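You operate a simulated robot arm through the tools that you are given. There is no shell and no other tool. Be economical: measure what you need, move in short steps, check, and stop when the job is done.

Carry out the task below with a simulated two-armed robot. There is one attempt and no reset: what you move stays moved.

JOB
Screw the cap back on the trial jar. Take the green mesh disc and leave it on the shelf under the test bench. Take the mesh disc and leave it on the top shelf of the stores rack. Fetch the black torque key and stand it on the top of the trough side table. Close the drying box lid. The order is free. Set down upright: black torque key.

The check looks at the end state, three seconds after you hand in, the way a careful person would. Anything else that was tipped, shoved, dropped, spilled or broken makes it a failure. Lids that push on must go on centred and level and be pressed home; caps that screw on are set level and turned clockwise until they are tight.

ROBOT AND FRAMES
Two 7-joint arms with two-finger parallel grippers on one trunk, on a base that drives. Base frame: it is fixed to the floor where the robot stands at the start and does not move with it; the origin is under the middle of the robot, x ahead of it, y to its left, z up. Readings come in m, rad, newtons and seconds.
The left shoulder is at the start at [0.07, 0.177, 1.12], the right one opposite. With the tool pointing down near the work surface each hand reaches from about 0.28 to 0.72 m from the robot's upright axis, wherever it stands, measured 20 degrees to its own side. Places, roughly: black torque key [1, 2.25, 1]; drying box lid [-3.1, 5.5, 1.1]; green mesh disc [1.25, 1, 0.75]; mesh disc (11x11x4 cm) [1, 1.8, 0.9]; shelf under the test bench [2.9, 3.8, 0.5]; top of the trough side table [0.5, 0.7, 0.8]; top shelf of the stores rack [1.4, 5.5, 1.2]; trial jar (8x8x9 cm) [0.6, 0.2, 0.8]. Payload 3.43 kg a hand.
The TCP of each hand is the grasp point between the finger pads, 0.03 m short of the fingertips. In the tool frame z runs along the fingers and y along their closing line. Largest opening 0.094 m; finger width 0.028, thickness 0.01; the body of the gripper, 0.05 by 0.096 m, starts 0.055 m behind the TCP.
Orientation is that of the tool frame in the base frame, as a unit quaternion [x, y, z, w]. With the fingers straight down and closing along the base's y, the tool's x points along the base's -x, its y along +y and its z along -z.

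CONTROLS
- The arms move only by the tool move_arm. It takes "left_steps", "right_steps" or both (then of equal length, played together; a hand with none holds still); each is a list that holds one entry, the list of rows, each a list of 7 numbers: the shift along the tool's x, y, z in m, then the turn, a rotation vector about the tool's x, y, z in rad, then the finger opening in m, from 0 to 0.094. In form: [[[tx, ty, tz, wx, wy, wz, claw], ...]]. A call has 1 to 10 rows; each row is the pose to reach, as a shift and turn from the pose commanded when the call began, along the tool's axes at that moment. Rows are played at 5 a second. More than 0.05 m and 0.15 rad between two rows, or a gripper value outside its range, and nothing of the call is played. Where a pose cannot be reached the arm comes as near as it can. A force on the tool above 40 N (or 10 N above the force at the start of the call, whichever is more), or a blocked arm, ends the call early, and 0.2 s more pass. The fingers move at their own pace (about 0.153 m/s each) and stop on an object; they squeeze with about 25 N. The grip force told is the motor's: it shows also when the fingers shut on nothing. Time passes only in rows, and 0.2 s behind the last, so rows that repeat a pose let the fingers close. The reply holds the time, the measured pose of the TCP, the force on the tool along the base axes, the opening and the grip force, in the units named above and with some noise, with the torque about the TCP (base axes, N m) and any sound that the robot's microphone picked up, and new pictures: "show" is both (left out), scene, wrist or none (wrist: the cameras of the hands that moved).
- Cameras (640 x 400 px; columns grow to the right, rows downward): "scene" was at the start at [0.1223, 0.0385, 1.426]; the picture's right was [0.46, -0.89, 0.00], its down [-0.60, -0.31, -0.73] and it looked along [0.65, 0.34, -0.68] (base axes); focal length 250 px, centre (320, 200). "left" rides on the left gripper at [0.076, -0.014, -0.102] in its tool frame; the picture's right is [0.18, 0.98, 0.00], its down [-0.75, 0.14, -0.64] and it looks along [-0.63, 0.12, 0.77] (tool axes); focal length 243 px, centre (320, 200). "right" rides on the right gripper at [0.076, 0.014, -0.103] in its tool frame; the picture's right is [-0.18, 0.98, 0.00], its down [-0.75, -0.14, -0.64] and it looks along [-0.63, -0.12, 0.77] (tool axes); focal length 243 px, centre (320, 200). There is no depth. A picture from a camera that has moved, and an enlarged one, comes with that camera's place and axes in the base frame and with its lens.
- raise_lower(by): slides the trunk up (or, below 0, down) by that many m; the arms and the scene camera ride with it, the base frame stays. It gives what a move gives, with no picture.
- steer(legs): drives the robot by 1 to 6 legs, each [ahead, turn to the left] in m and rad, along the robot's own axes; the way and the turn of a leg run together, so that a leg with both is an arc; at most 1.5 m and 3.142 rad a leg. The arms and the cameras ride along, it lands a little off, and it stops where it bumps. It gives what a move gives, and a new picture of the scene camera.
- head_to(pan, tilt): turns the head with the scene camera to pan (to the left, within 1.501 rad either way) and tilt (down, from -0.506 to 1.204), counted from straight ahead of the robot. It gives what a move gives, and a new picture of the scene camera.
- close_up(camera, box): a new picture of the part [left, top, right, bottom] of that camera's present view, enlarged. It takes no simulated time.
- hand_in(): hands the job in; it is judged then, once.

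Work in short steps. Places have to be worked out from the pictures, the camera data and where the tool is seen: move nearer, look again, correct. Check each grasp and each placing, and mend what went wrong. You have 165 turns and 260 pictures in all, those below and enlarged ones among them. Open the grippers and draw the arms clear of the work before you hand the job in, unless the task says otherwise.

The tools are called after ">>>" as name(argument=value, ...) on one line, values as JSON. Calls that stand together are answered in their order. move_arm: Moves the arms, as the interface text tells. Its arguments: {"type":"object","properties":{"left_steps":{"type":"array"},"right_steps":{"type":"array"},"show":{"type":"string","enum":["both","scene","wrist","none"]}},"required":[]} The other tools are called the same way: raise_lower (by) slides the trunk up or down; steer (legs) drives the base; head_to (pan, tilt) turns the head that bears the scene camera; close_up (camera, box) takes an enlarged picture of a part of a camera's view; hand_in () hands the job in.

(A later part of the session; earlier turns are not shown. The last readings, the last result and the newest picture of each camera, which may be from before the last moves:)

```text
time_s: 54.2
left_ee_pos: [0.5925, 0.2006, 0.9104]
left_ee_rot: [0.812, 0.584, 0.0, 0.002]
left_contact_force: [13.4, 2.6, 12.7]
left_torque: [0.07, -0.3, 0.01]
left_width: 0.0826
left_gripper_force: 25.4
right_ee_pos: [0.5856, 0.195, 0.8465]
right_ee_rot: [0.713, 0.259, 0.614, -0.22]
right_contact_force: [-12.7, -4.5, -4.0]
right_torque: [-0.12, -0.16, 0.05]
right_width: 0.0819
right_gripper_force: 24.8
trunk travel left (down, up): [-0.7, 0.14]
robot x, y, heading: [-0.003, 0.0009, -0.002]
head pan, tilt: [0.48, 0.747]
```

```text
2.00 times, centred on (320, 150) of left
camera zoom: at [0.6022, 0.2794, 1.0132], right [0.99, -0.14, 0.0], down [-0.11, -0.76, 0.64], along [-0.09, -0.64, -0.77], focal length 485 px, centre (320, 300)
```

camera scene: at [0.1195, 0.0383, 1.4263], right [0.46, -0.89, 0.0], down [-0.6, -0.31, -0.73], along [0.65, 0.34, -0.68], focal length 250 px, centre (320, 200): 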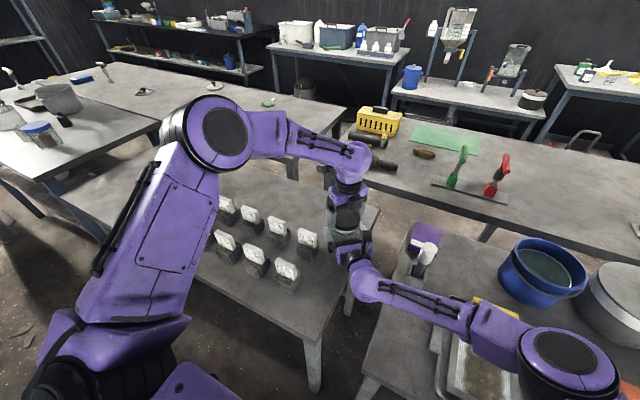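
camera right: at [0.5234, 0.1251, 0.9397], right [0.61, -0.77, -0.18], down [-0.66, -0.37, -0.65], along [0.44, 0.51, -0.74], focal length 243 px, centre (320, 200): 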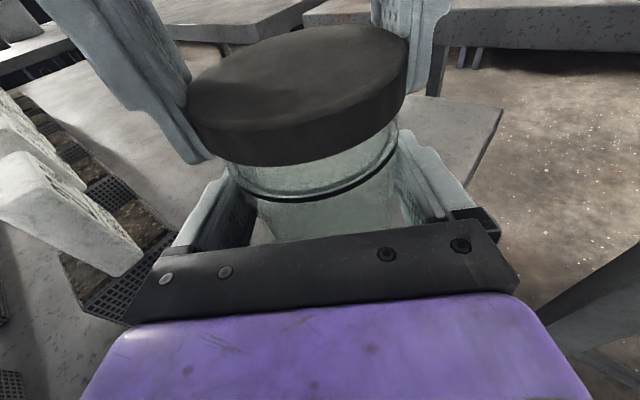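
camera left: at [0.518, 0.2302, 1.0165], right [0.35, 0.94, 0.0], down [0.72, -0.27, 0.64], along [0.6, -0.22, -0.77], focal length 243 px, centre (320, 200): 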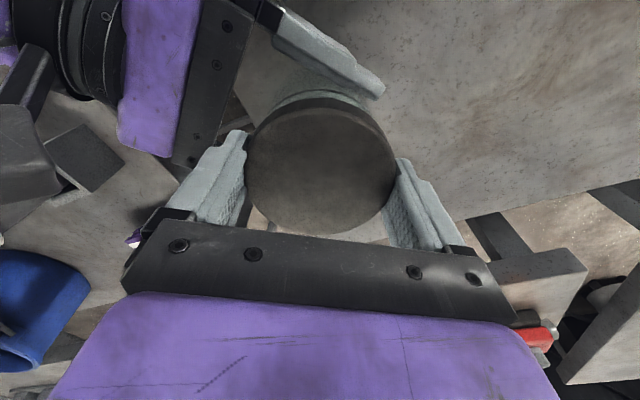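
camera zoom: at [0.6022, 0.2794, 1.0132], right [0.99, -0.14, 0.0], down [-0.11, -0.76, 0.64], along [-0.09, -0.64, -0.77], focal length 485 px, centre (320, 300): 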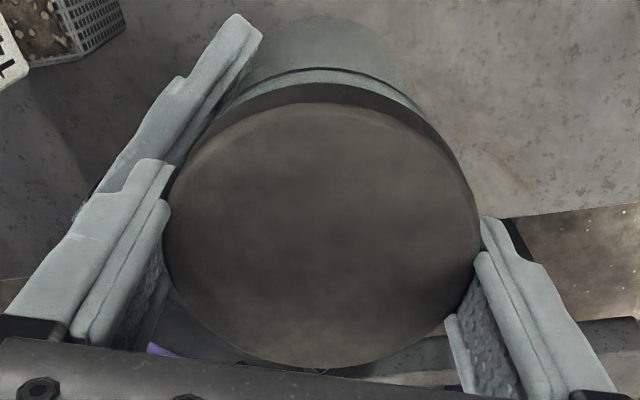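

The cap dropped from 0.913 to 0.910, so it is screwing on now. I'll do the next ratchet: open, rotate back, regrip.

>>> move_arm(left_steps=[[[0, 0, 0, 0, 0, 0, 0.094], [0, 0, 0, 0, 0, -0.15, 0.094], [0, 0, 0, 0, 0, -0.3, 0.094], [0, 0, 0, 0, 0, -0.45, 0.094], [0, 0, 0, 0, 0, -0.6, 0.094], [0, 0, 0, 0, 0, -0.75, 0.094], [0, 0, 0, 0, 0, -0.9, 0.094], [0, 0, 0, 0, 0, -1.05, 0.094], [0, 0, 0, 0, 0, -1.2, 0.094], [0, 0, 0, 0, 0, -1.35, 0.094]]], show="none")

>>> move_arm(left_steps=[[[0, 0, 0, 0, 0, 0, 0.07], [0, 0, 0.0005, 0, 0, 0, 0.07], [0, 0, 0.001, 0, 0, 0.15, 0.07], [0, 0, 0.0015, 0, 0, 0.3, 0.07], [0, 0, 0.002, 0, 0, 0.45, 0.07], [0, 0, 0.002, 0, 0, 0.6, 0.07], [0, 0, 0.0025, 0, 0, 0.75, 0.07], [0, 0, 0.003, 0, 0, 0.9, 0.07], [0, 0, 0.0035, 0, 0, 1.05, 0.07], [0, 0, 0.004, 0, 0, 1.2, 0.07]]], show="wrist")

```text
time_s: 56.4
left_ee_pos: [0.5935, 0.2026, 0.9081]
left_ee_rot: [0.267, 0.964, -0.001, -0.001]
left_contact_force: [0.6, -0.2, 1.0]
left_torque: [0.0, 0.02, 0.03]
left_width: 0.0942
left_gripper_force: 0.1
right_ee_pos: [0.5856, 0.1954, 0.8484]
right_ee_rot: [0.713, 0.257, 0.615, -0.22]
right_contact_force: [1.3, 0.1, 4.5]
right_torque: [-0.04, 0.08, 0.03]
right_width: 0.082
right_gripper_force: 24.9
trunk travel left (down, up): [-0.7, 0.14]
robot x, y, heading: [-0.0038, -0.0026, -0.003]
head pan, tilt: [0.48, 0.747]
```

```text
time_s: 58.6
left_ee_pos: [0.5935, 0.2009, 0.9058]
left_ee_rot: [0.764, 0.645, 0.001, 0.002]
left_contact_force: [14.2, 8.0, 10.2]
left_torque: [0.0, -0.51, 0.49]
left_width: 0.0825
left_gripper_force: 25.1
right_ee_pos: [0.5853, 0.1947, 0.8484]
right_ee_rot: [0.713, 0.258, 0.613, -0.221]
right_contact_force: [-9.7, -8.1, 2.2]
right_torque: [0.17, -0.14, -0.42]
right_width: 0.0819
right_gripper_force: 25.0
trunk travel left (down, up): [-0.7, 0.14]
robot x, y, heading: [-0.0033, 0.0023, -0.0]
head pan, tilt: [0.48, 0.747]
camera left: at [0.5917, 0.2802, 1.0094], right [1.0, 0.01, 0.0], down [0.01, -0.77, 0.64], along [0.01, -0.64, -0.77], focal length 243 px, centre (320, 200)
```

left: 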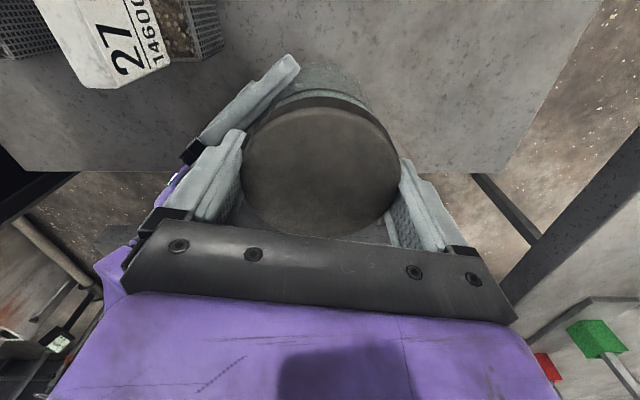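

Torque has risen to 0.49 Nm, so it is nearing tight. One more ratchet, with the hand a touch higher to stay clear of the right gripper.

>>> move_arm(left_steps=[[[0, 0, 0, 0, 0, 0, 0.094], [0, 0, -0.002, 0, 0, -0.15, 0.094], [0, 0, -0.003, 0, 0, -0.3, 0.094], [0, 0, -0.003, 0, 0, -0.45, 0.094], [0, 0, -0.003, 0, 0, -0.6, 0.094], [0, 0, -0.003, 0, 0, -0.75, 0.094], [0, 0, -0.003, 0, 0, -0.9, 0.094], [0, 0, -0.003, 0, 0, -1.05, 0.094], [0, 0, -0.003, 0, 0, -1.2, 0.094], [0, 0, -0.003, 0, 0, -1.2, 0.094]]], show="none")

>>> close_up(camera="left", box=[200, 50, 440, 250])

>>> close_up(camera="scene", box=[305, 180, 385, 250])

```text
time_s: 60.8
left_ee_pos: [0.5932, 0.2015, 0.9084]
left_ee_rot: [0.266, 0.964, 0.0, 0.0]
left_contact_force: [-0.4, -0.2, -0.2]
left_torque: [0.01, 0.02, 0.04]
left_width: 0.0939
left_gripper_force: 0.1
right_ee_pos: [0.5856, 0.1944, 0.848]
right_ee_rot: [0.713, 0.258, 0.613, -0.221]
right_contact_force: [0.7, -0.6, 1.9]
right_torque: [-0.02, 0.07, -0.03]
right_width: 0.0821
right_gripper_force: 24.9
trunk travel left (down, up): [-0.7, 0.14]
robot x, y, heading: [-0.0002, -0.0026, -0.001]
head pan, tilt: [0.48, 0.747]
```

```text
2.00 times, centred on (320, 150) of left
camera zoom: at [0.5202, 0.2301, 1.0112], right [0.35, 0.94, 0.0], down [0.72, -0.27, 0.64], along [0.6, -0.22, -0.77], focal length 485 px, centre (320, 300)
```

zoom: 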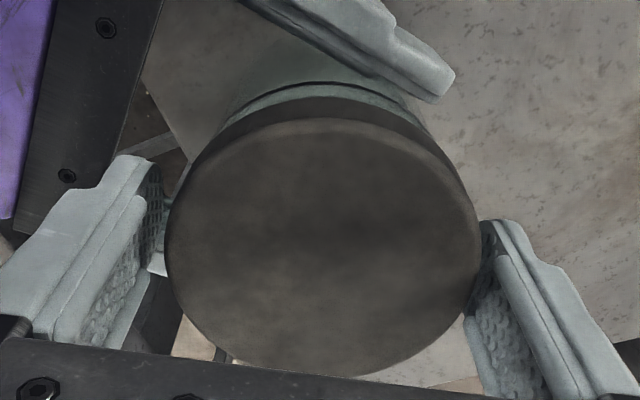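

```text
5.71 times, centred on (345, 215) of scene
camera zoom: at [0.122, 0.0385, 1.426], right [0.46, -0.89, 0.0], down [-0.6, -0.31, -0.73], along [0.65, 0.34, -0.68], focal length 1430 px, centre (177, 114)
```

zoom: 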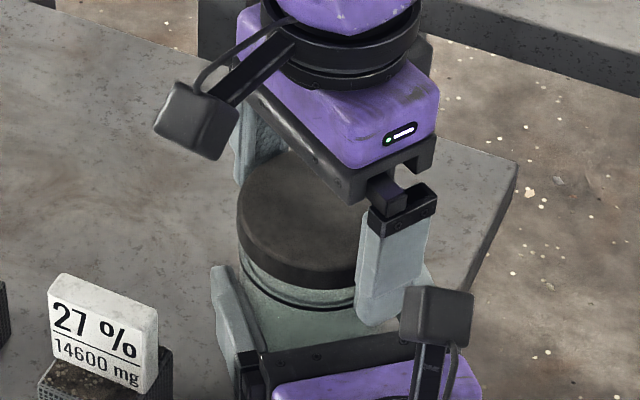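

The gap between cap and ring has shrunk a lot. I'll grip again, trimmed 1 mm, and turn.

>>> move_arm(left_steps=[[[0, 0.001, 0, 0, 0, 0, 0.07], [0, 0.001, 0, 0, 0, 0, 0.07], [0, 0.001, 0.0005, 0, 0, 0.15, 0.07], [0, 0.001, 0.0005, 0, 0, 0.3, 0.07], [0, 0.001, 0.001, 0, 0, 0.45, 0.07], [0, 0.001, 0.001, 0, 0, 0.6, 0.07], [0, 0.001, 0.0015, 0, 0, 0.75, 0.07], [0, 0.001, 0.0015, 0, 0, 0.9, 0.07], [0, 0.001, 0.002, 0, 0, 1.05, 0.07], [0, 0.001, 0.002, 0, 0, 1.2, 0.07]]], show="none")

>>> close_up(camera="left", box=[200, 50, 440, 250])

```text
time_s: 63.0
left_ee_pos: [0.5933, 0.2025, 0.9057]
left_ee_rot: [0.765, 0.644, 0.001, 0.001]
left_contact_force: [3.3, 1.3, 11.4]
left_torque: [0.07, -0.06, 0.08]
left_width: 0.0835
left_gripper_force: 25.1
right_ee_pos: [0.5851, 0.1948, 0.8468]
right_ee_rot: [0.713, 0.258, 0.614, -0.221]
right_contact_force: [-3.0, 0.0, -3.3]
right_torque: [0.04, 0.11, -0.12]
right_width: 0.0821
right_gripper_force: 25.1
trunk travel left (down, up): [-0.7, 0.14]
robot x, y, heading: [-0.0017, 0.0042, -0.003]
head pan, tilt: [0.48, 0.747]
```

```text
2.00 times, centred on (320, 150) of left
camera zoom: at [0.5928, 0.2824, 1.0098], right [1.0, 0.01, 0.0], down [0.01, -0.77, 0.64], along [0.01, -0.64, -0.77], focal length 485 px, centre (320, 300)
```

zoom: 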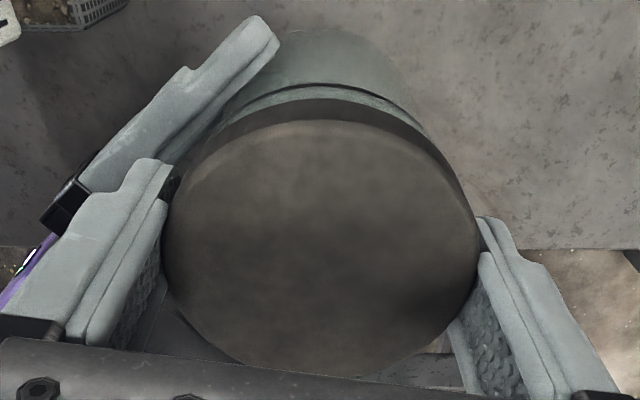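

Torque was low at the end. I'll turn a bit more in the same grip and see.

>>> move_arm(left_steps=[[[0, 0, 0, 0, 0, 0.15, 0.07], [0, 0, 0, 0, 0, 0.3, 0.07], [0, 0, 0, 0, 0, 0.45, 0.07], [0, 0, 0, 0, 0, 0.6, 0.07]]], show="none")

>>> close_up(camera="scene", box=[305, 180, 385, 250])

>>> close_up(camera="right", box=[160, 0, 480, 240])

```text
time_s: 64.0
left_ee_pos: [0.5946, 0.2042, 0.9056]
left_ee_rot: [0.921, 0.389, 0.001, 0.0]
left_contact_force: [11.9, 3.1, 8.5]
left_torque: [0.11, -0.05, 0.03]
left_width: 0.0838
left_gripper_force: 25.1
right_ee_pos: [0.5857, 0.1942, 0.8472]
right_ee_rot: [0.713, 0.258, 0.614, -0.22]
right_contact_force: [-10.3, -4.8, -2.4]
right_torque: [-0.1, -0.45, 0.08]
right_width: 0.082
right_gripper_force: 25.0
trunk travel left (down, up): [-0.7, 0.14]
robot x, y, heading: [-0.0034, -0.001, 0.001]
head pan, tilt: [0.48, 0.747]
```

```text
5.71 times, centred on (345, 215) of scene
camera zoom: at [0.1217, 0.038, 1.426], right [0.46, -0.89, 0.0], down [-0.6, -0.31, -0.73], along [0.65, 0.34, -0.68], focal length 1430 px, centre (177, 114)
```

zoom: 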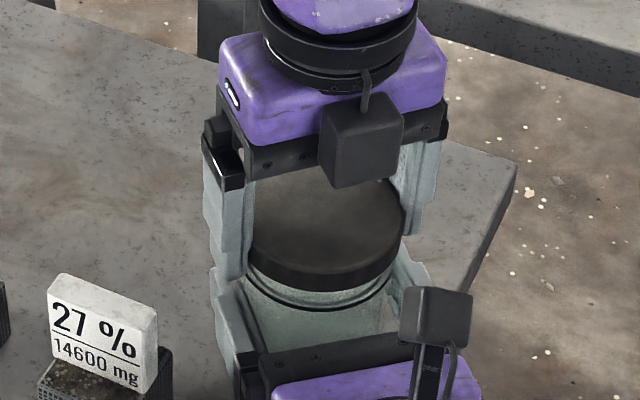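

```text
1.67 times, centred on (320, 120) of right
camera zoom: at [0.5245, 0.1252, 0.9386], right [0.61, -0.77, -0.18], down [-0.66, -0.37, -0.65], along [0.44, 0.51, -0.74], focal length 404 px, centre (320, 333)
```

zoom: 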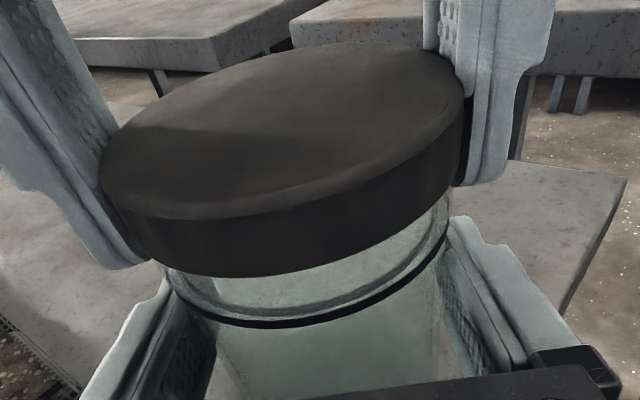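

The gap is narrowing and the cap stays parallel to the ring. I'll do another ratchet cycle.

>>> move_arm(left_steps=[[[0, 0, 0, 0, 0, 0, 0.094], [-0.001, 0, 0, 0, 0, -0.15, 0.094], [-0.001, 0, 0, 0, 0, -0.3, 0.094], [-0.001, 0, 0, 0, 0, -0.45, 0.094], [-0.001, 0, 0, 0, 0, -0.6, 0.094], [-0.001, 0, 0, 0, 0, -0.75, 0.094], [-0.001, 0, 0, 0, 0, -0.9, 0.094], [-0.001, 0, 0, 0, 0, -1.05, 0.094], [-0.001, 0, 0, 0, 0, -1.2, 0.094], [-0.001, 0, 0, 0, 0, -1.35, 0.094]]], show="none")

>>> move_arm(left_steps=[[[0, 0, 0, 0, 0, -0.15, 0.094], [0, 0, 0, 0, 0, -0.3, 0.094], [0, 0, 0, 0, 0, -0.4, 0.094], [0, 0, 0, 0, 0, -0.4, 0.07], [0, 0, 0, 0, 0, -0.4, 0.07]]], show="none")

>>> close_up(camera="left", box=[200, 50, 440, 250])

```text
time_s: 66.2
left_ee_pos: [0.5939, 0.2021, 0.9049]
left_ee_rot: [0.474, 0.881, 0.001, 0.0]
left_contact_force: [0.4, 0.0, 0.2]
left_torque: [-0.01, 0.01, 0.04]
left_width: 0.0938
left_gripper_force: 0.1
right_ee_pos: [0.586, 0.1942, 0.8486]
right_ee_rot: [0.713, 0.258, 0.614, -0.221]
right_contact_force: [-0.8, 0.5, 0.7]
right_torque: [-0.06, 0.04, -0.03]
right_width: 0.0819
right_gripper_force: 24.8
trunk travel left (down, up): [-0.7, 0.14]
robot x, y, heading: [-0.0015, -0.0005, -0.001]
head pan, tilt: [0.48, 0.747]
```

```text
time_s: 67.4
left_ee_pos: [0.5922, 0.2031, 0.9051]
left_ee_rot: [0.29, 0.957, 0.001, 0.001]
left_contact_force: [7.9, 8.0, -2.9]
left_torque: [0.08, -0.07, 0.03]
left_width: 0.0825
left_gripper_force: 24.9
right_ee_pos: [0.586, 0.1954, 0.8485]
right_ee_rot: [0.713, 0.258, 0.613, -0.22]
right_contact_force: [-7.8, -7.5, 3.6]
right_torque: [0.32, -0.27, 0.0]
right_width: 0.0818
right_gripper_force: 25.5
trunk travel left (down, up): [-0.7, 0.14]
robot x, y, heading: [0.0003, -0.003, -0.002]
head pan, tilt: [0.48, 0.747]
```

```text
2.00 times, centred on (320, 150) of left
camera zoom: at [0.521, 0.2352, 1.0093], right [0.39, 0.92, 0.0], down [0.7, -0.3, 0.64], along [0.59, -0.25, -0.77], focal length 485 px, centre (320, 300)
```

zoom: 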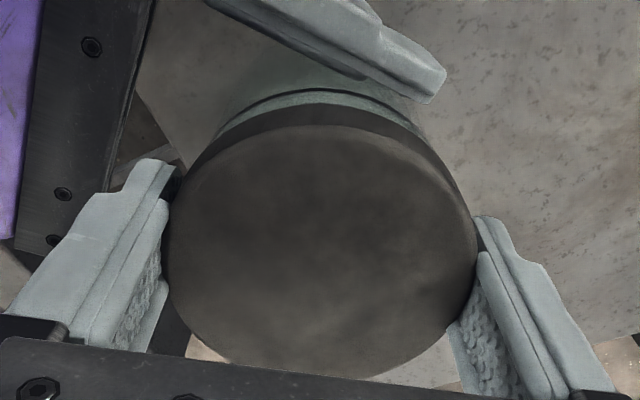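

Closing pushed the hand about 3 mm sideways along the closing line. I'll shift the hand that way and turn.

>>> move_arm(left_steps=[[[0, 0.003, 0, 0, 0, 0, 0.07], [0, 0.003, 0, 0, 0, 0.15, 0.07], [0, 0.003, 0, 0, 0, 0.3, 0.07], [0, 0.003, 0, 0, 0, 0.45, 0.07], [0, 0.003, 0, 0, 0, 0.6, 0.07], [0, 0.003, 0, 0, 0, 0.75, 0.07], [0, 0.003, 0.0, 0, 0, 0.9, 0.07], [0, 0.003, 0.0, 0, 0, 1.05, 0.07], [0, 0.003, 0.0, 0, 0, 1.2, 0.07], [0, 0.003, 0.0, 0, 0, 1.35, 0.07]]], show="none")

>>> close_up(camera="right", box=[160, 0, 480, 240])

```text
time_s: 68.8
left_ee_pos: [0.5956, 0.2084, 0.9084]
left_ee_rot: [0.619, 0.785, 0.004, 0.002]
left_contact_force: [3.9, 4.4, 2.8]
left_torque: [-0.01, -0.07, 0.39]
left_width: 0.0827
left_gripper_force: 25.1
right_ee_pos: [0.5848, 0.1936, 0.8479]
right_ee_rot: [0.714, 0.257, 0.613, -0.221]
right_contact_force: [-5.0, -3.8, 5.0]
right_torque: [0.08, 0.12, -0.38]
right_width: 0.0794
right_gripper_force: 25.2
trunk travel left (down, up): [-0.7, 0.14]
robot x, y, heading: [0.0001, 0.0044, 0.003]
head pan, tilt: [0.48, 0.747]
stopped in row 7 (right hand): the force on the tool passed its limit (the readings are from after the stop); the commanded pose is now the measured one
```

```text
1.67 times, centred on (320, 120) of right
camera zoom: at [0.5238, 0.1247, 0.9386], right [0.61, -0.77, -0.18], down [-0.67, -0.37, -0.65], along [0.44, 0.51, -0.74], focal length 404 px, centre (320, 333)
```

zoom: 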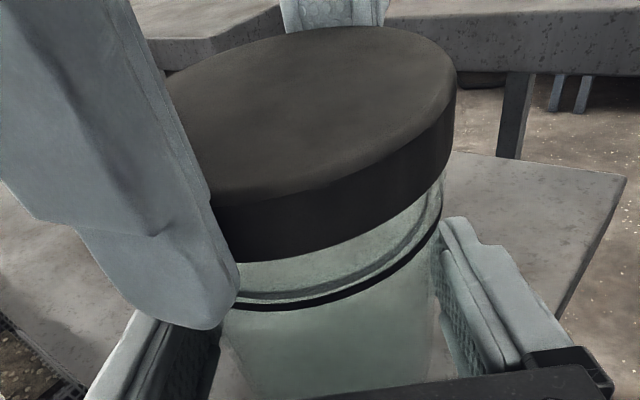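

It stopped on a force peak, perhaps because the cap came tight and the jar twisted slightly in the grip. I'll check the state.

>>> close_up(camera="scene", box=[305, 180, 385, 250])

>>> close_up(camera="left", box=[200, 50, 440, 250])

```text
5.71 times, centred on (345, 215) of scene
camera zoom: at [0.1209, 0.038, 1.4262], right [0.46, -0.89, 0.0], down [-0.6, -0.31, -0.73], along [0.65, 0.34, -0.68], focal length 1430 px, centre (177, 114)
```

zoom: 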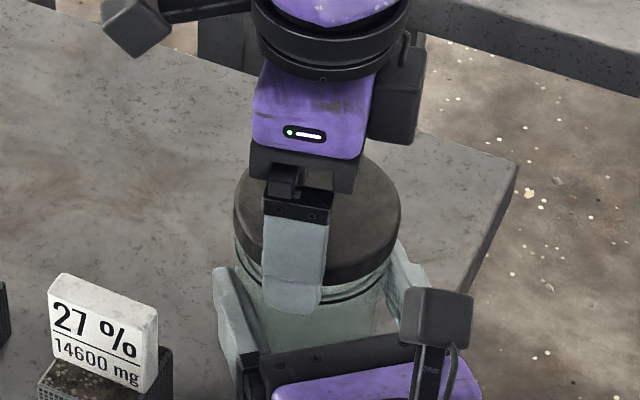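

```text
2.00 times, centred on (320, 150) of left
camera zoom: at [0.5634, 0.2801, 1.0122], right [0.91, 0.41, 0.01], down [0.31, -0.7, 0.64], along [0.27, -0.58, -0.77], focal length 485 px, centre (320, 300)
```

zoom: 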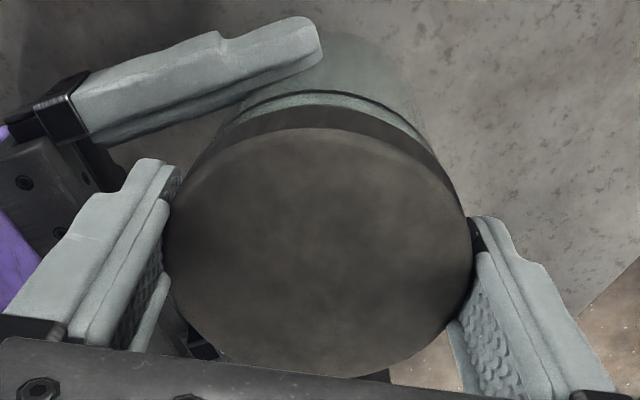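

The jar slid about 1 cm outward in the right fingers. I'll open the right hand, move it 1.2 cm further in and regrip.

>>> move_arm(right_steps=[[[0, 0, 0, 0, 0, 0, 0.094], [0, 0, 0, 0, 0, 0, 0.094], [0.0018, -0.001, 0.012, 0, 0, 0, 0.094], [0.0018, -0.001, 0.012, 0, 0, 0, 0.07], [0.0018, -0.001, 0.012, 0, 0, 0, 0.06], [0.0018, -0.001, 0.012, 0, 0, 0, 0.06]]], show="wrist")

```text
time_s: 70.2
left_ee_pos: [0.5947, 0.2081, 0.9084]
left_ee_rot: [0.62, 0.785, 0.004, 0.001]
left_contact_force: [2.2, 11.0, 11.3]
left_torque: [-0.01, 0.28, 0.14]
left_width: 0.0826
left_gripper_force: 24.8
right_ee_pos: [0.5937, 0.2007, 0.8487]
right_ee_rot: [0.714, 0.257, 0.613, -0.22]
right_contact_force: [-0.2, -12.6, -0.6]
right_torque: [0.32, -0.14, -0.07]
right_width: 0.0814
right_gripper_force: 24.6
trunk travel left (down, up): [-0.7, 0.14]
robot x, y, heading: [-0.0002, -0.0004, -0.002]
head pan, tilt: [0.48, 0.747]
camera right: at [0.5324, 0.1325, 0.9386], right [0.6, -0.78, -0.18], down [-0.67, -0.37, -0.65], along [0.44, 0.51, -0.74], focal length 243 px, centre (320, 200)
```

right: 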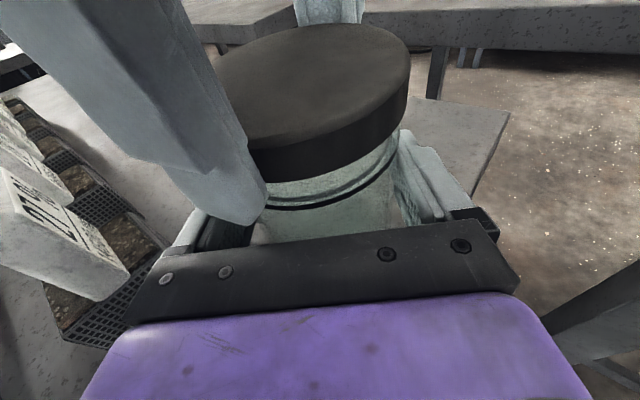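

Regripped. I'll continue turning clockwise.

>>> move_arm(left_steps=[[[0, 0, 0, 0, 0, 0.12, 0.07], [0, 0, 0, 0, 0, 0.24, 0.07], [0, 0, 0, 0, 0, 0.36, 0.07], [0, 0, 0, 0, 0, 0.48, 0.07], [0, 0, 0, 0, 0, 0.6, 0.07], [0, 0, 0, 0, 0, 0.72, 0.07], [0, 0, 0, 0, 0, 0.84, 0.07]]], show="none")

>>> close_up(camera="left", box=[200, 50, 440, 250])

```text
time_s: 71.8
left_ee_pos: [0.5955, 0.2081, 0.9072]
left_ee_rot: [0.886, 0.463, 0.004, 0.001]
left_contact_force: [14.2, 3.5, 1.5]
left_torque: [-0.05, -0.25, 1.14]
left_width: 0.0824
left_gripper_force: 25.1
right_ee_pos: [0.592, 0.2028, 0.8463]
right_ee_rot: [0.713, 0.258, 0.613, -0.222]
right_contact_force: [-16.0, -3.9, 4.2]
right_torque: [0.12, -0.32, -1.1]
right_width: 0.0829
right_gripper_force: 24.7
trunk travel left (down, up): [-0.7, 0.14]
robot x, y, heading: [0.0024, 0.0012, -0.003]
head pan, tilt: [0.48, 0.747]
```

```text
2.00 times, centred on (320, 150) of left
camera zoom: at [0.6262, 0.2798, 1.0111], right [0.91, -0.41, 0.01], down [-0.32, -0.7, 0.64], along [-0.26, -0.58, -0.77], focal length 485 px, centre (320, 300)
```

zoom: 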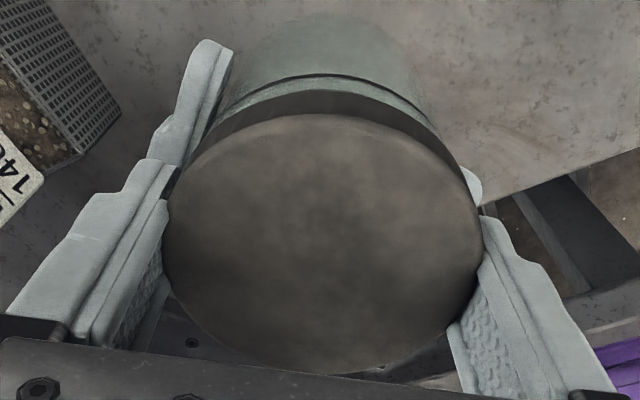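

Torque jumped to 1.14 Nm, so the cap is tight or nearly so. A small further turn will confirm it.

>>> move_arm(left_steps=[[[0, 0, 0, 0, 0, 0.1, 0.07], [0, 0, 0, 0, 0, 0.2, 0.07]]], show="none")

```text
time_s: 72.5
left_ee_pos: [0.5954, 0.2075, 0.9082]
left_ee_rot: [0.929, 0.371, 0.003, 0.0]
left_contact_force: [9.8, 1.4, 4.5]
left_torque: [0.01, -0.33, 0.05]
left_width: 0.0823
left_gripper_force: 25.3
right_ee_pos: [0.5934, 0.2039, 0.8481]
right_ee_rot: [0.713, 0.258, 0.613, -0.221]
right_contact_force: [-10.1, -1.0, 2.4]
right_torque: [0.02, -0.05, -0.03]
right_width: 0.0827
right_gripper_force: 24.5
trunk travel left (down, up): [-0.7, 0.14]
robot x, y, heading: [0.0012, 0.0027, 0.001]
head pan, tilt: [0.48, 0.747]
```

The torque let go, so something slipped. I'll regrip with the hand raised 5 mm and turn once more to see if it bites immediately.

>>> move_arm(left_steps=[[[0, 0, 0, 0, 0, 0, 0.094], [0, 0, -0.005, 0, 0, 0, 0.094], [0, 0, -0.005, 0, 0, -0.15, 0.094], [0, 0, -0.005, 0, 0, -0.3, 0.094], [0, 0, -0.005, 0, 0, -0.45, 0.094], [0, 0, -0.005, 0, 0, -0.6, 0.094], [0, 0, -0.005, 0, 0, -0.75, 0.094], [0, 0, -0.005, 0, 0, -0.9, 0.094], [0, 0, -0.005, 0, 0, -1.05, 0.094], [0, 0, -0.005, 0, 0, -1.2, 0.094]]], show="none")

>>> close_up(camera="left", box=[200, 50, 440, 250])

>>> close_up(camera="right", box=[160, 0, 480, 240])

```text
time_s: 74.7
left_ee_pos: [0.5949, 0.2071, 0.9125]
left_ee_rot: [0.554, 0.832, 0.004, 0.003]
left_contact_force: [0.6, -0.5, 0.2]
left_torque: [0.04, 0.01, 0.02]
left_width: 0.0938
left_gripper_force: 0.1
right_ee_pos: [0.592, 0.2027, 0.8477]
right_ee_rot: [0.713, 0.258, 0.613, -0.221]
right_contact_force: [1.4, -0.2, 5.0]
right_torque: [-0.12, 0.09, -0.01]
right_width: 0.0826
right_gripper_force: 25.2
trunk travel left (down, up): [-0.7, 0.14]
robot x, y, heading: [0.0022, 0.0024, 0.0]
head pan, tilt: [0.48, 0.747]
```

```text
2.00 times, centred on (320, 150) of left
camera zoom: at [0.5518, 0.2732, 1.0165], right [0.84, 0.55, 0.01], down [0.42, -0.64, 0.64], along [0.36, -0.53, -0.77], focal length 485 px, centre (320, 300)
```

zoom: 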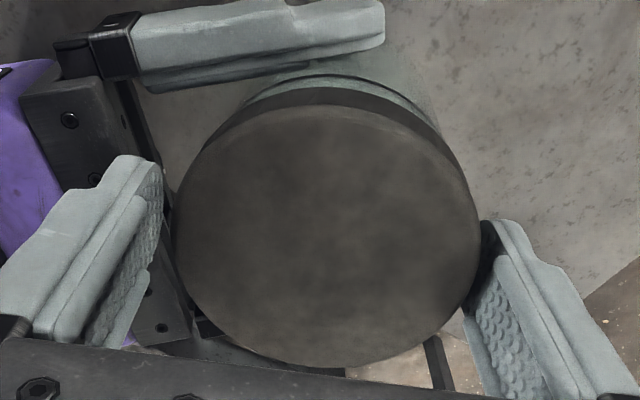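

```text
1.67 times, centred on (320, 120) of right
camera zoom: at [0.5324, 0.1333, 0.9386], right [0.61, -0.77, -0.18], down [-0.67, -0.37, -0.65], along [0.44, 0.51, -0.74], focal length 404 px, centre (320, 333)
```

zoom: 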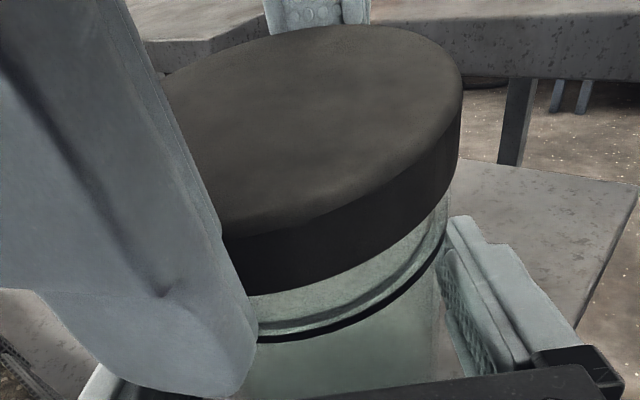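

The cap is off-centre by 2.5 mm toward +y of the tool. I'll shift, grip and turn.

>>> move_arm(left_steps=[[[0, 0.0025, 0, 0, 0, 0, 0.094], [0, 0.0025, 0, 0, 0, 0, 0.07], [0, 0.0025, 0, 0, 0, 0, 0.07], [0, 0.0025, 0, 0, 0, 0.12, 0.07], [0, 0.0025, 0, 0, 0, 0.24, 0.07], [0, 0.0025, 0, 0, 0, 0.36, 0.07], [0, 0.0025, 0, 0, 0, 0.48, 0.07]]], show="none")

```text
time_s: 76.2
left_ee_pos: [0.5978, 0.2084, 0.9139]
left_ee_rot: [0.738, 0.675, 0.003, 0.003]
left_contact_force: [2.3, -4.3, 11.6]
left_torque: [-0.07, -0.21, 0.86]
left_width: 0.0799
left_gripper_force: 25.4
right_ee_pos: [0.5939, 0.203, 0.847]
right_ee_rot: [0.714, 0.258, 0.612, -0.221]
right_contact_force: [0.4, 2.9, -4.1]
right_torque: [-0.35, 0.21, -0.79]
right_width: 0.081
right_gripper_force: 24.9
trunk travel left (down, up): [-0.7, 0.14]
robot x, y, heading: [-0.0032, 0.0, 0.005]
head pan, tilt: [0.48, 0.747]
```

Torque rose quickly to 0.86 Nm. I'll push a bit further.

>>> move_arm(left_steps=[[[0, 0, 0, 0, 0, 0.12, 0.07], [0, 0, 0, 0, 0, 0.24, 0.07], [0, 0, 0, 0, 0, 0.36, 0.07]]], show="none")

>>> close_up(camera="right", box=[160, 0, 480, 240])

>>> close_up(camera="left", box=[200, 50, 440, 250])

```text
time_s: 77.0
left_ee_pos: [0.5988, 0.2101, 0.9135]
left_ee_rot: [0.846, 0.532, 0.005, 0.0]
left_contact_force: [10.5, 1.1, 0.3]
left_torque: [0.33, -0.02, 0.5]
left_width: 0.08
left_gripper_force: 24.9
right_ee_pos: [0.5927, 0.2034, 0.8482]
right_ee_rot: [0.713, 0.258, 0.613, -0.221]
right_contact_force: [-10.2, -1.8, 3.2]
right_torque: [-0.35, -0.6, -0.33]
right_width: 0.083
right_gripper_force: 25.0
trunk travel left (down, up): [-0.7, 0.14]
robot x, y, heading: [-0.0009, 0.0039, -0.0]
head pan, tilt: [0.48, 0.747]
```

```text
1.67 times, centred on (320, 120) of right
camera zoom: at [0.532, 0.1339, 0.9387], right [0.61, -0.77, -0.18], down [-0.66, -0.37, -0.65], along [0.43, 0.51, -0.74], focal length 404 px, centre (320, 333)
```

zoom: 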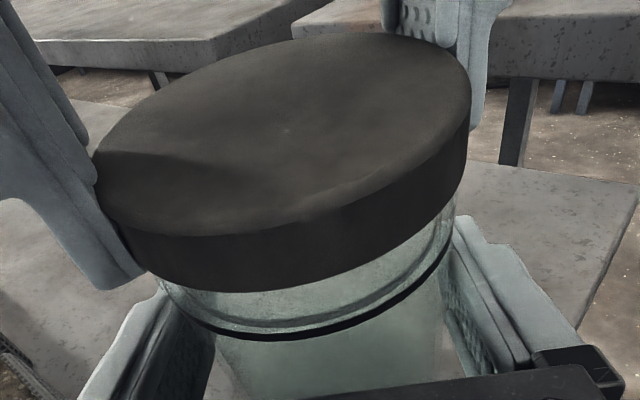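

```text
2.00 times, centred on (320, 150) of left
camera zoom: at [0.6182, 0.2857, 1.0173], right [0.97, -0.26, 0.01], down [-0.21, -0.74, 0.64], along [-0.16, -0.62, -0.77], focal length 485 px, centre (320, 300)
```

zoom: 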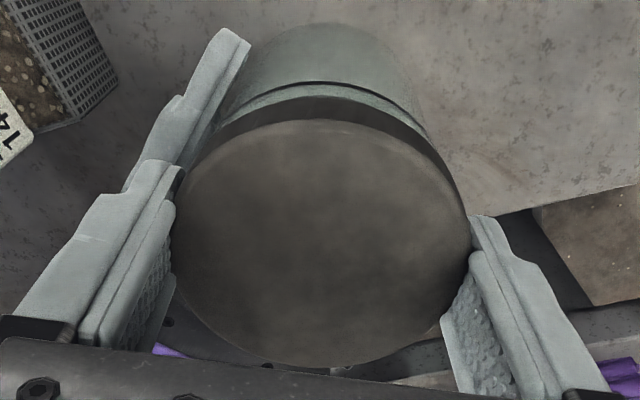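

Left and right torques oppose as a pure couple, reaching 0.9–1.1 Nm before the fingers slip, and the gap no longer changes. The cap is tight and level, so I'll release the left hand and lift it.

>>> move_arm(left_steps=[[[0, 0, 0, 0, 0, 0, 0.094], [0, 0, 0, 0, 0, 0, 0.094], [0, 0, -0.03, 0, 0, 0, 0.094], [0, 0, -0.08, 0, 0, 0, 0.094], [0, 0, -0.12, 0, 0, 0, 0.094], [0, 0, -0.17, 0, 0, 0, 0.094], [0, 0, -0.2, 0, 0, -0.15, 0.094], [0, 0, -0.2, 0, 0, -0.3, 0.094]]], show="none")

>>> move_arm(right_steps=[[[0, 0, 0, 0, 0, 0, 0.085], [0, 0, 0, 0, 0, 0, 0.094], [0, 0, 0, 0, 0, 0, 0.094], [-0.005, 0, -0.035, 0, 0, 0, 0.094], [-0.009, 0, -0.075, 0, 0, 0, 0.094], [-0.013, 0, -0.12, 0, 0, 0, 0.094]]], show="wrist")

>>> close_up(camera="scene", box=[240, 150, 400, 250])

```text
time_s: 78.8
left_ee_pos: [0.5983, 0.206, 1.1136]
left_ee_rot: [0.757, 0.654, 0.002, 0.001]
left_contact_force: [0.8, 0.0, -0.3]
left_torque: [0.0, -0.01, -0.02]
left_width: 0.0944
left_gripper_force: 0.2
right_ee_pos: [0.5925, 0.203, 0.8484]
right_ee_rot: [0.713, 0.258, 0.613, -0.221]
right_contact_force: [-1.2, -1.2, 2.0]
right_torque: [-0.08, 0.09, 0.01]
right_width: 0.0823
right_gripper_force: 24.9
trunk travel left (down, up): [-0.7, 0.14]
robot x, y, heading: [-0.0023, -0.0001, -0.003]
head pan, tilt: [0.48, 0.747]
```

```text
time_s: 80.2
left_ee_pos: [0.5974, 0.2053, 1.1139]
left_ee_rot: [0.757, 0.654, 0.004, 0.0]
left_contact_force: [-0.2, 0.5, 0.6]
left_torque: [0.01, -0.03, 0.01]
left_width: 0.0942
left_gripper_force: 0.1
right_ee_pos: [0.5028, 0.1239, 0.8506]
right_ee_rot: [0.713, 0.257, 0.613, -0.221]
right_contact_force: [0.1, 0.5, -0.4]
right_torque: [0.0, 0.02, 0.0]
right_width: 0.094
right_gripper_force: 0.0
trunk travel left (down, up): [-0.7, 0.14]
robot x, y, heading: [0.0015, -0.0004, 0.001]
head pan, tilt: [0.48, 0.747]
camera right: at [0.4405, 0.0532, 0.9416], right [0.6, -0.78, -0.18], down [-0.67, -0.37, -0.65], along [0.44, 0.51, -0.74], focal length 243 px, centre (320, 200)
```

right: 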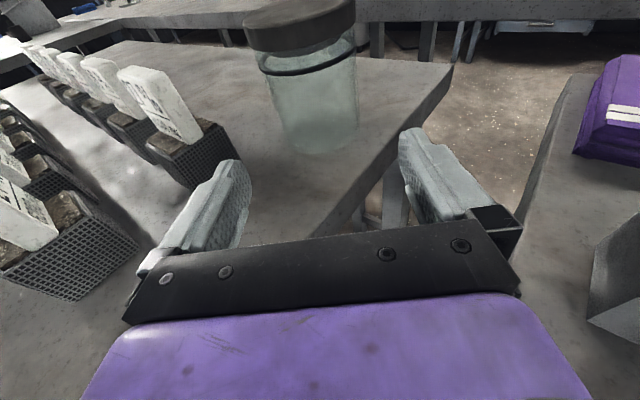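

```text
4.00 times, centred on (320, 200) of scene
camera zoom: at [0.1216, 0.0371, 1.4261], right [0.46, -0.89, 0.0], down [-0.6, -0.31, -0.73], along [0.65, 0.34, -0.68], focal length 1001 px, centre (320, 200)
```

zoom: 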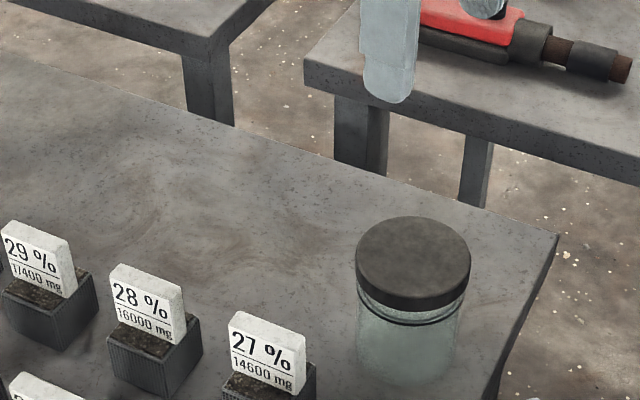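

The jar is capped, upright and level. Now I'll raise and retract both hands for driving.

>>> move_arm(right_steps=[[[0.045, 0, -0.007, 0, 0, 0, 0.094], [0.09, 0, -0.014, 0, 0, 0, 0.094], [0.135, 0, -0.021, 0, 0, 0, 0.094], [0.18, 0, -0.028, 0, 0, 0, 0.094], [0.225, 0, -0.035, 0, 0, 0, 0.094], [0.26, 0.02, -0.06, 0, 0.05, 0, 0.094], [0.27, 0.06, -0.08, 0, 0.1, 0, 0.094], [0.27, 0.1, -0.08, 0, 0.15, 0, 0.094]]], left_steps=[[[0, 0, 0, 0, 0, -0.15, 0.094], [0, 0, 0, 0, 0, -0.3, 0.094], [0, 0, 0, 0, 0, -0.45, 0.094], [0, 0, 0, 0, 0, -0.6, 0.094], [0, 0, 0, 0, 0, -0.75, 0.094], [0, 0, 0, 0, 0, -0.9, 0.094], [0, 0, 0, 0, 0, -1.05, 0.094], [0, 0, 0, 0, 0, -1.2, 0.094]]], show="scene")

```text
time_s: 82.0
left_ee_pos: [0.5984, 0.2063, 1.1114]
left_ee_rot: [0.255, 0.967, 0.003, 0.003]
left_contact_force: [-0.2, 0.2, 0.3]
left_torque: [0.03, 0.04, -0.01]
left_width: 0.0939
left_gripper_force: 0.1
right_ee_pos: [0.5369, 0.024, 1.1311]
right_ee_rot: [0.666, 0.24, 0.664, -0.24]
right_contact_force: [0.5, -0.6, 0.6]
right_torque: [0.04, 0.02, 0.07]
right_width: 0.0939
right_gripper_force: 0.1
trunk travel left (down, up): [-0.7, 0.14]
robot x, y, heading: [-0.0009, 0.0015, 0.0]
head pan, tilt: [0.48, 0.747]
camera scene: at [0.1234, 0.0373, 1.4259], right [0.46, -0.89, 0.0], down [-0.6, -0.31, -0.73], along [0.65, 0.34, -0.68], focal length 250 px, centre (320, 200)
```

scene: 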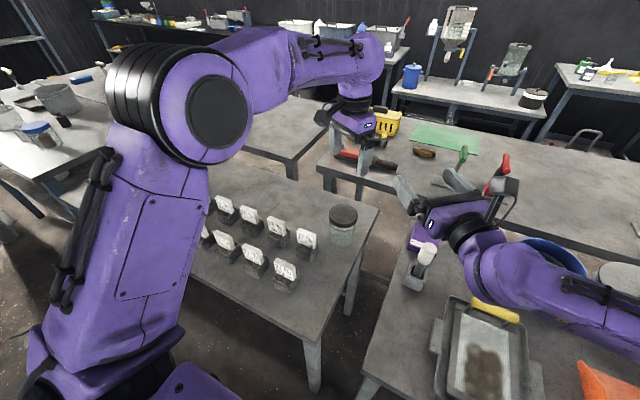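

I'll bring the left hand back to its home area and start turning the right hand back to pointing down.

>>> move_arm(right_steps=[[[0, 0, -0.035, 0, 0, 0, 0.094], [0, 0, -0.07, 0, 0, 0, 0.094], [0, 0, -0.1, 0.05, -0.018, -0.05, 0.094], [0, 0, -0.1, 0.15, -0.054, -0.15, 0.094], [0, 0, -0.1, 0.25, -0.09, -0.25, 0.094], [0, 0, -0.1, 0.35, -0.126, -0.35, 0.094], [0, 0, -0.1, 0.45, -0.162, -0.45, 0.094], [0, 0, -0.1, 0.55, -0.198, -0.55, 0.094], [0, 0, -0.1, 0.65, -0.234, -0.65, 0.094], [0, 0, -0.1, 0.75, -0.27, -0.75, 0.094]]], left_steps=[[[0.03, 0.009, -0.01, 0, 0, -0.05, 0.094], [0.06, 0.018, -0.02, 0, 0, -0.1, 0.094], [0.09, 0.027, -0.03, 0, 0, -0.15, 0.094], [0.12, 0.036, -0.04, 0, 0, -0.2, 0.094], [0.15, 0.045, -0.04, 0, 0, -0.25, 0.094], [0.18, 0.055, -0.04, 0, 0, -0.3, 0.094], [0.21, 0.065, -0.04, 0, 0, -0.35, 0.094], [0.24, 0.075, -0.04, 0, 0, -0.4, 0.094], [0.265, 0.085, -0.04, 0, 0, -0.45, 0.094], [0.283, 0.0916, -0.04, 0, 0, -0.51, 0.094]]], show="none")

>>> move_arm(right_steps=[[[0, 0, 0, 0.1, -0.036, -0.1, 0.094], [0, 0, 0, 0.2, -0.072, -0.2, 0.094], [0, 0, 0, 0.3, -0.108, -0.3, 0.094], [0, 0, 0, 0.4, -0.144, -0.4, 0.094], [0, 0, 0, 0.5, -0.18, -0.5, 0.094], [0, 0, 0, 0.6, -0.216, -0.6, 0.094], [0, 0, 0, 0.7, -0.252, -0.7, 0.094], [0, 0, 0, 0.8, -0.288, -0.8, 0.094], [0, 0, 0, 0.9, -0.324, -0.9, 0.094], [0, 0, 0, 1.0, -0.36, -1.0, 0.094]]], show="scene")

```text
time_s: 84.2
left_ee_pos: [0.3963, 0.4309, 1.1517]
left_ee_rot: [0.004, 1.0, 0.001, 0.003]
left_contact_force: [0.5, -0.2, 1.0]
left_torque: [-0.03, 0.0, 0.0]
left_width: 0.0939
left_gripper_force: 0.1
right_ee_pos: [0.4588, -0.0388, 1.1316]
right_ee_rot: [0.483, 0.712, 0.48, -0.173]
right_contact_force: [-0.4, 1.0, 0.0]
right_torque: [-0.02, 0.0, -0.03]
right_width: 0.0941
right_gripper_force: 0.1
trunk travel left (down, up): [-0.7, 0.14]
robot x, y, heading: [-0.0016, -0.0021, 0.001]
head pan, tilt: [0.48, 0.747]
```

```text
time_s: 86.5
left_ee_pos: [0.3971, 0.4291, 1.152]
left_ee_rot: [0.003, 1.0, 0.001, 0.003]
left_contact_force: [-0.2, 0.6, 1.4]
left_torque: [-0.04, -0.01, 0.02]
left_width: 0.0941
left_gripper_force: 0.1
right_ee_pos: [0.4568, -0.0389, 1.1317]
right_ee_rot: [0.034, 0.999, 0.033, -0.012]
right_contact_force: [0.1, 0.8, 0.4]
right_torque: [0.02, 0.03, -0.04]
right_width: 0.0941
right_gripper_force: 0.0
trunk travel left (down, up): [-0.7, 0.14]
robot x, y, heading: [-0.0029, -0.0017, -0.002]
head pan, tilt: [0.48, 0.747]
camera scene: at [0.1218, 0.0398, 1.426], right [0.46, -0.89, 0.0], down [-0.6, -0.31, -0.73], along [0.65, 0.34, -0.68], focal length 250 px, centre (320, 200)
```

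scene: 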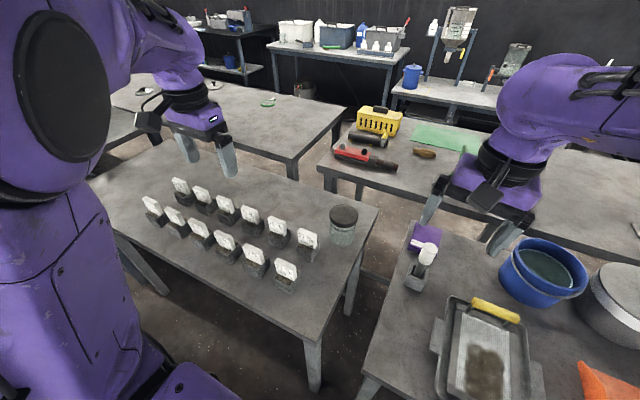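

The arms are home. I'll turn the head to survey the left side where the other tables are.

>>> head_to(pan=1.0, tilt=0.5)

>>> head_to(pan=1.5, tilt=0.35)

>>> head_to(pan=0.5, tilt=0.3)

```text
time_s: 87.4
left_ee_pos: [0.3983, 0.4289, 1.1522]
left_ee_rot: [0.003, 1.0, 0.002, 0.003]
left_contact_force: [-0.8, -0.6, 0.4]
left_torque: [0.01, -0.03, 0.0]
left_width: 0.0939
left_gripper_force: 0.0
right_ee_pos: [0.4589, -0.0397, 1.131]
right_ee_rot: [0.035, 0.999, 0.035, -0.013]
right_contact_force: [-1.0, 0.0, 0.5]
right_torque: [-0.01, 0.0, 0.02]
right_width: 0.0942
right_gripper_force: 0.0
trunk travel left (down, up): [-0.7, 0.14]
robot x, y, heading: [-0.0047, -0.0013, -0.001]
head pan, tilt: [1.0, 0.499]
camera scene: at [0.0978, 0.0766, 1.4476], right [0.84, -0.54, 0.0], down [-0.26, -0.4, -0.88], along [0.47, 0.74, -0.48], focal length 250 px, centre (320, 200)
```

scene: 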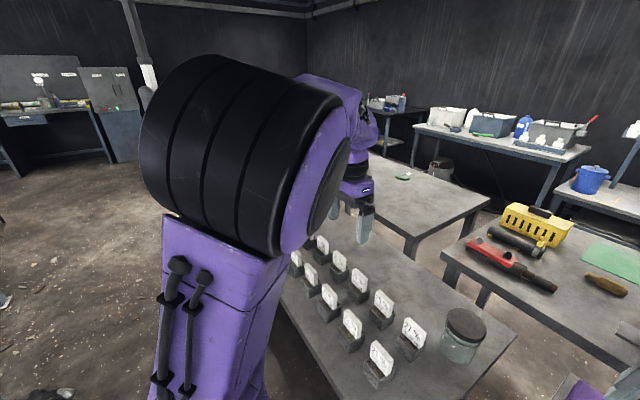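

```text
time_s: 88.3
left_ee_pos: [0.3971, 0.4274, 1.1527]
left_ee_rot: [0.004, 1.0, 0.002, 0.004]
left_contact_force: [-0.7, 0.1, 0.9]
left_torque: [-0.04, 0.02, 0.01]
left_width: 0.0938
left_gripper_force: 0.0
right_ee_pos: [0.4571, -0.0393, 1.1331]
right_ee_rot: [0.035, 0.999, 0.034, -0.014]
right_contact_force: [0.6, 0.4, 0.6]
right_torque: [0.01, 0.0, -0.01]
right_width: 0.094
right_gripper_force: 0.0
trunk travel left (down, up): [-0.7, 0.14]
robot x, y, heading: [0.0028, 0.0003, 0.003]
head pan, tilt: [1.499, 0.351]
camera scene: at [0.0554, 0.093, 1.4613], right [1.0, -0.07, 0.0], down [-0.03, -0.34, -0.94], along [0.07, 0.94, -0.34], focal length 250 px, centre (320, 200)
```

scene: 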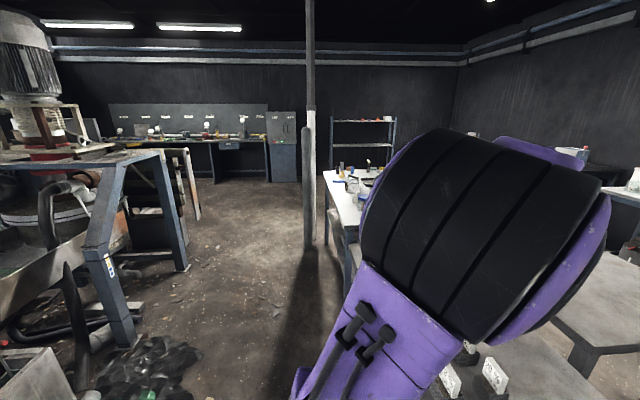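

```text
time_s: 89.6
left_ee_pos: [0.3983, 0.4301, 1.1523]
left_ee_rot: [0.004, 1.0, 0.002, 0.003]
left_contact_force: [-0.1, 0.2, -1.1]
left_torque: [-0.03, -0.01, -0.02]
left_width: 0.0941
left_gripper_force: 0.0
right_ee_pos: [0.4569, -0.0403, 1.1333]
right_ee_rot: [0.035, 0.999, 0.034, -0.014]
right_contact_force: [-0.1, -0.6, -0.7]
right_torque: [0.03, -0.01, 0.04]
right_width: 0.0943
right_gripper_force: 0.1
trunk travel left (down, up): [-0.7, 0.14]
robot x, y, heading: [0.0021, 0.0021, -0.003]
head pan, tilt: [0.499, 0.3]
camera scene: at [0.1305, 0.045, 1.4661], right [0.48, -0.88, 0.0], down [-0.26, -0.14, -0.96], along [0.84, 0.46, -0.3], focal length 250 px, centre (320, 200)
```

scene: 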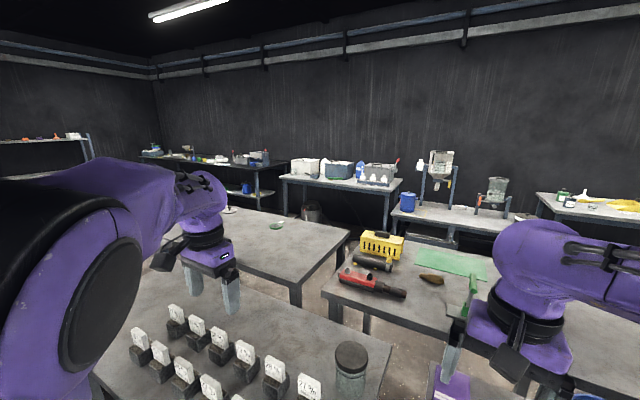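

The table with the label blocks seems to be the trough side table. The key and mesh disc are on a table further left, around y≈2. I'll back up a little, turn left and look.

>>> steer(legs=[[-0.3, 0], [0, 1.2]])

>>> head_to(pan=-0.1, tilt=0.4)

```text
time_s: 94.6
left_ee_pos: [-0.5412, 0.5332, 1.1525]
left_ee_rot: [-0.553, 0.833, 0.003, 0.002]
left_contact_force: [0.4, 0.7, 0.7]
left_torque: [0.0, -0.03, 0.02]
left_width: 0.0939
left_gripper_force: 0.1
right_ee_pos: [-0.0847, 0.4094, 1.1324]
right_ee_rot: [-0.526, 0.85, 0.021, -0.032]
right_contact_force: [-0.9, 0.4, 0.2]
right_torque: [-0.01, 0.03, -0.01]
right_width: 0.0938
right_gripper_force: 0.1
trunk travel left (down, up): [-0.7, 0.14]
robot x, y, heading: [-0.2973, 0.0067, 1.177]
head pan, tilt: [0.499, 0.3]
camera scene: at [-0.2883, 0.1403, 1.4661], right [0.99, 0.11, 0.0], down [0.03, -0.29, -0.96], along [-0.1, 0.95, -0.3], focal length 250 px, centre (320, 200)
```

scene: 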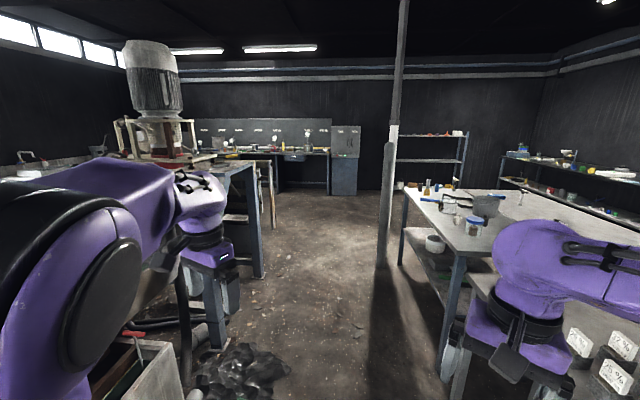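

```text
time_s: 95.6
left_ee_pos: [-0.5408, 0.5328, 1.1524]
left_ee_rot: [-0.553, 0.833, 0.004, 0.001]
left_contact_force: [0.5, 0.5, 0.0]
left_torque: [-0.02, 0.0, -0.02]
left_width: 0.094
left_gripper_force: 0.1
right_ee_pos: [-0.0848, 0.4083, 1.1316]
right_ee_rot: [-0.525, 0.85, 0.021, -0.031]
right_contact_force: [0.9, -0.8, -0.5]
right_torque: [0.01, 0.02, -0.02]
right_width: 0.0942
right_gripper_force: 0.0
trunk travel left (down, up): [-0.7, 0.14]
robot x, y, heading: [-0.2975, 0.0009, 1.177]
head pan, tilt: [-0.099, 0.4]
camera scene: at [-0.2347, 0.1292, 1.4568], right [0.88, -0.47, 0.0], down [-0.18, -0.34, -0.92], along [0.43, 0.81, -0.39], focal length 250 px, centre (320, 200)
```

scene: 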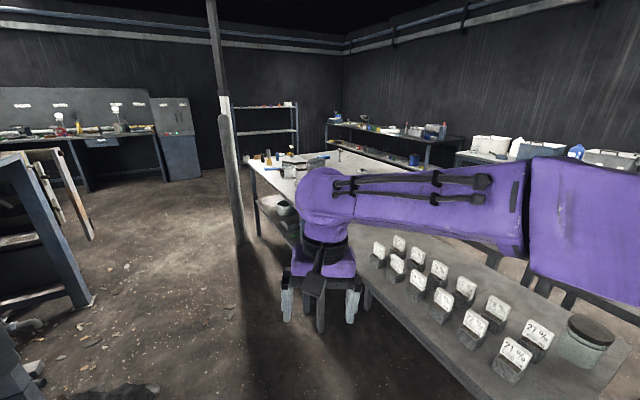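

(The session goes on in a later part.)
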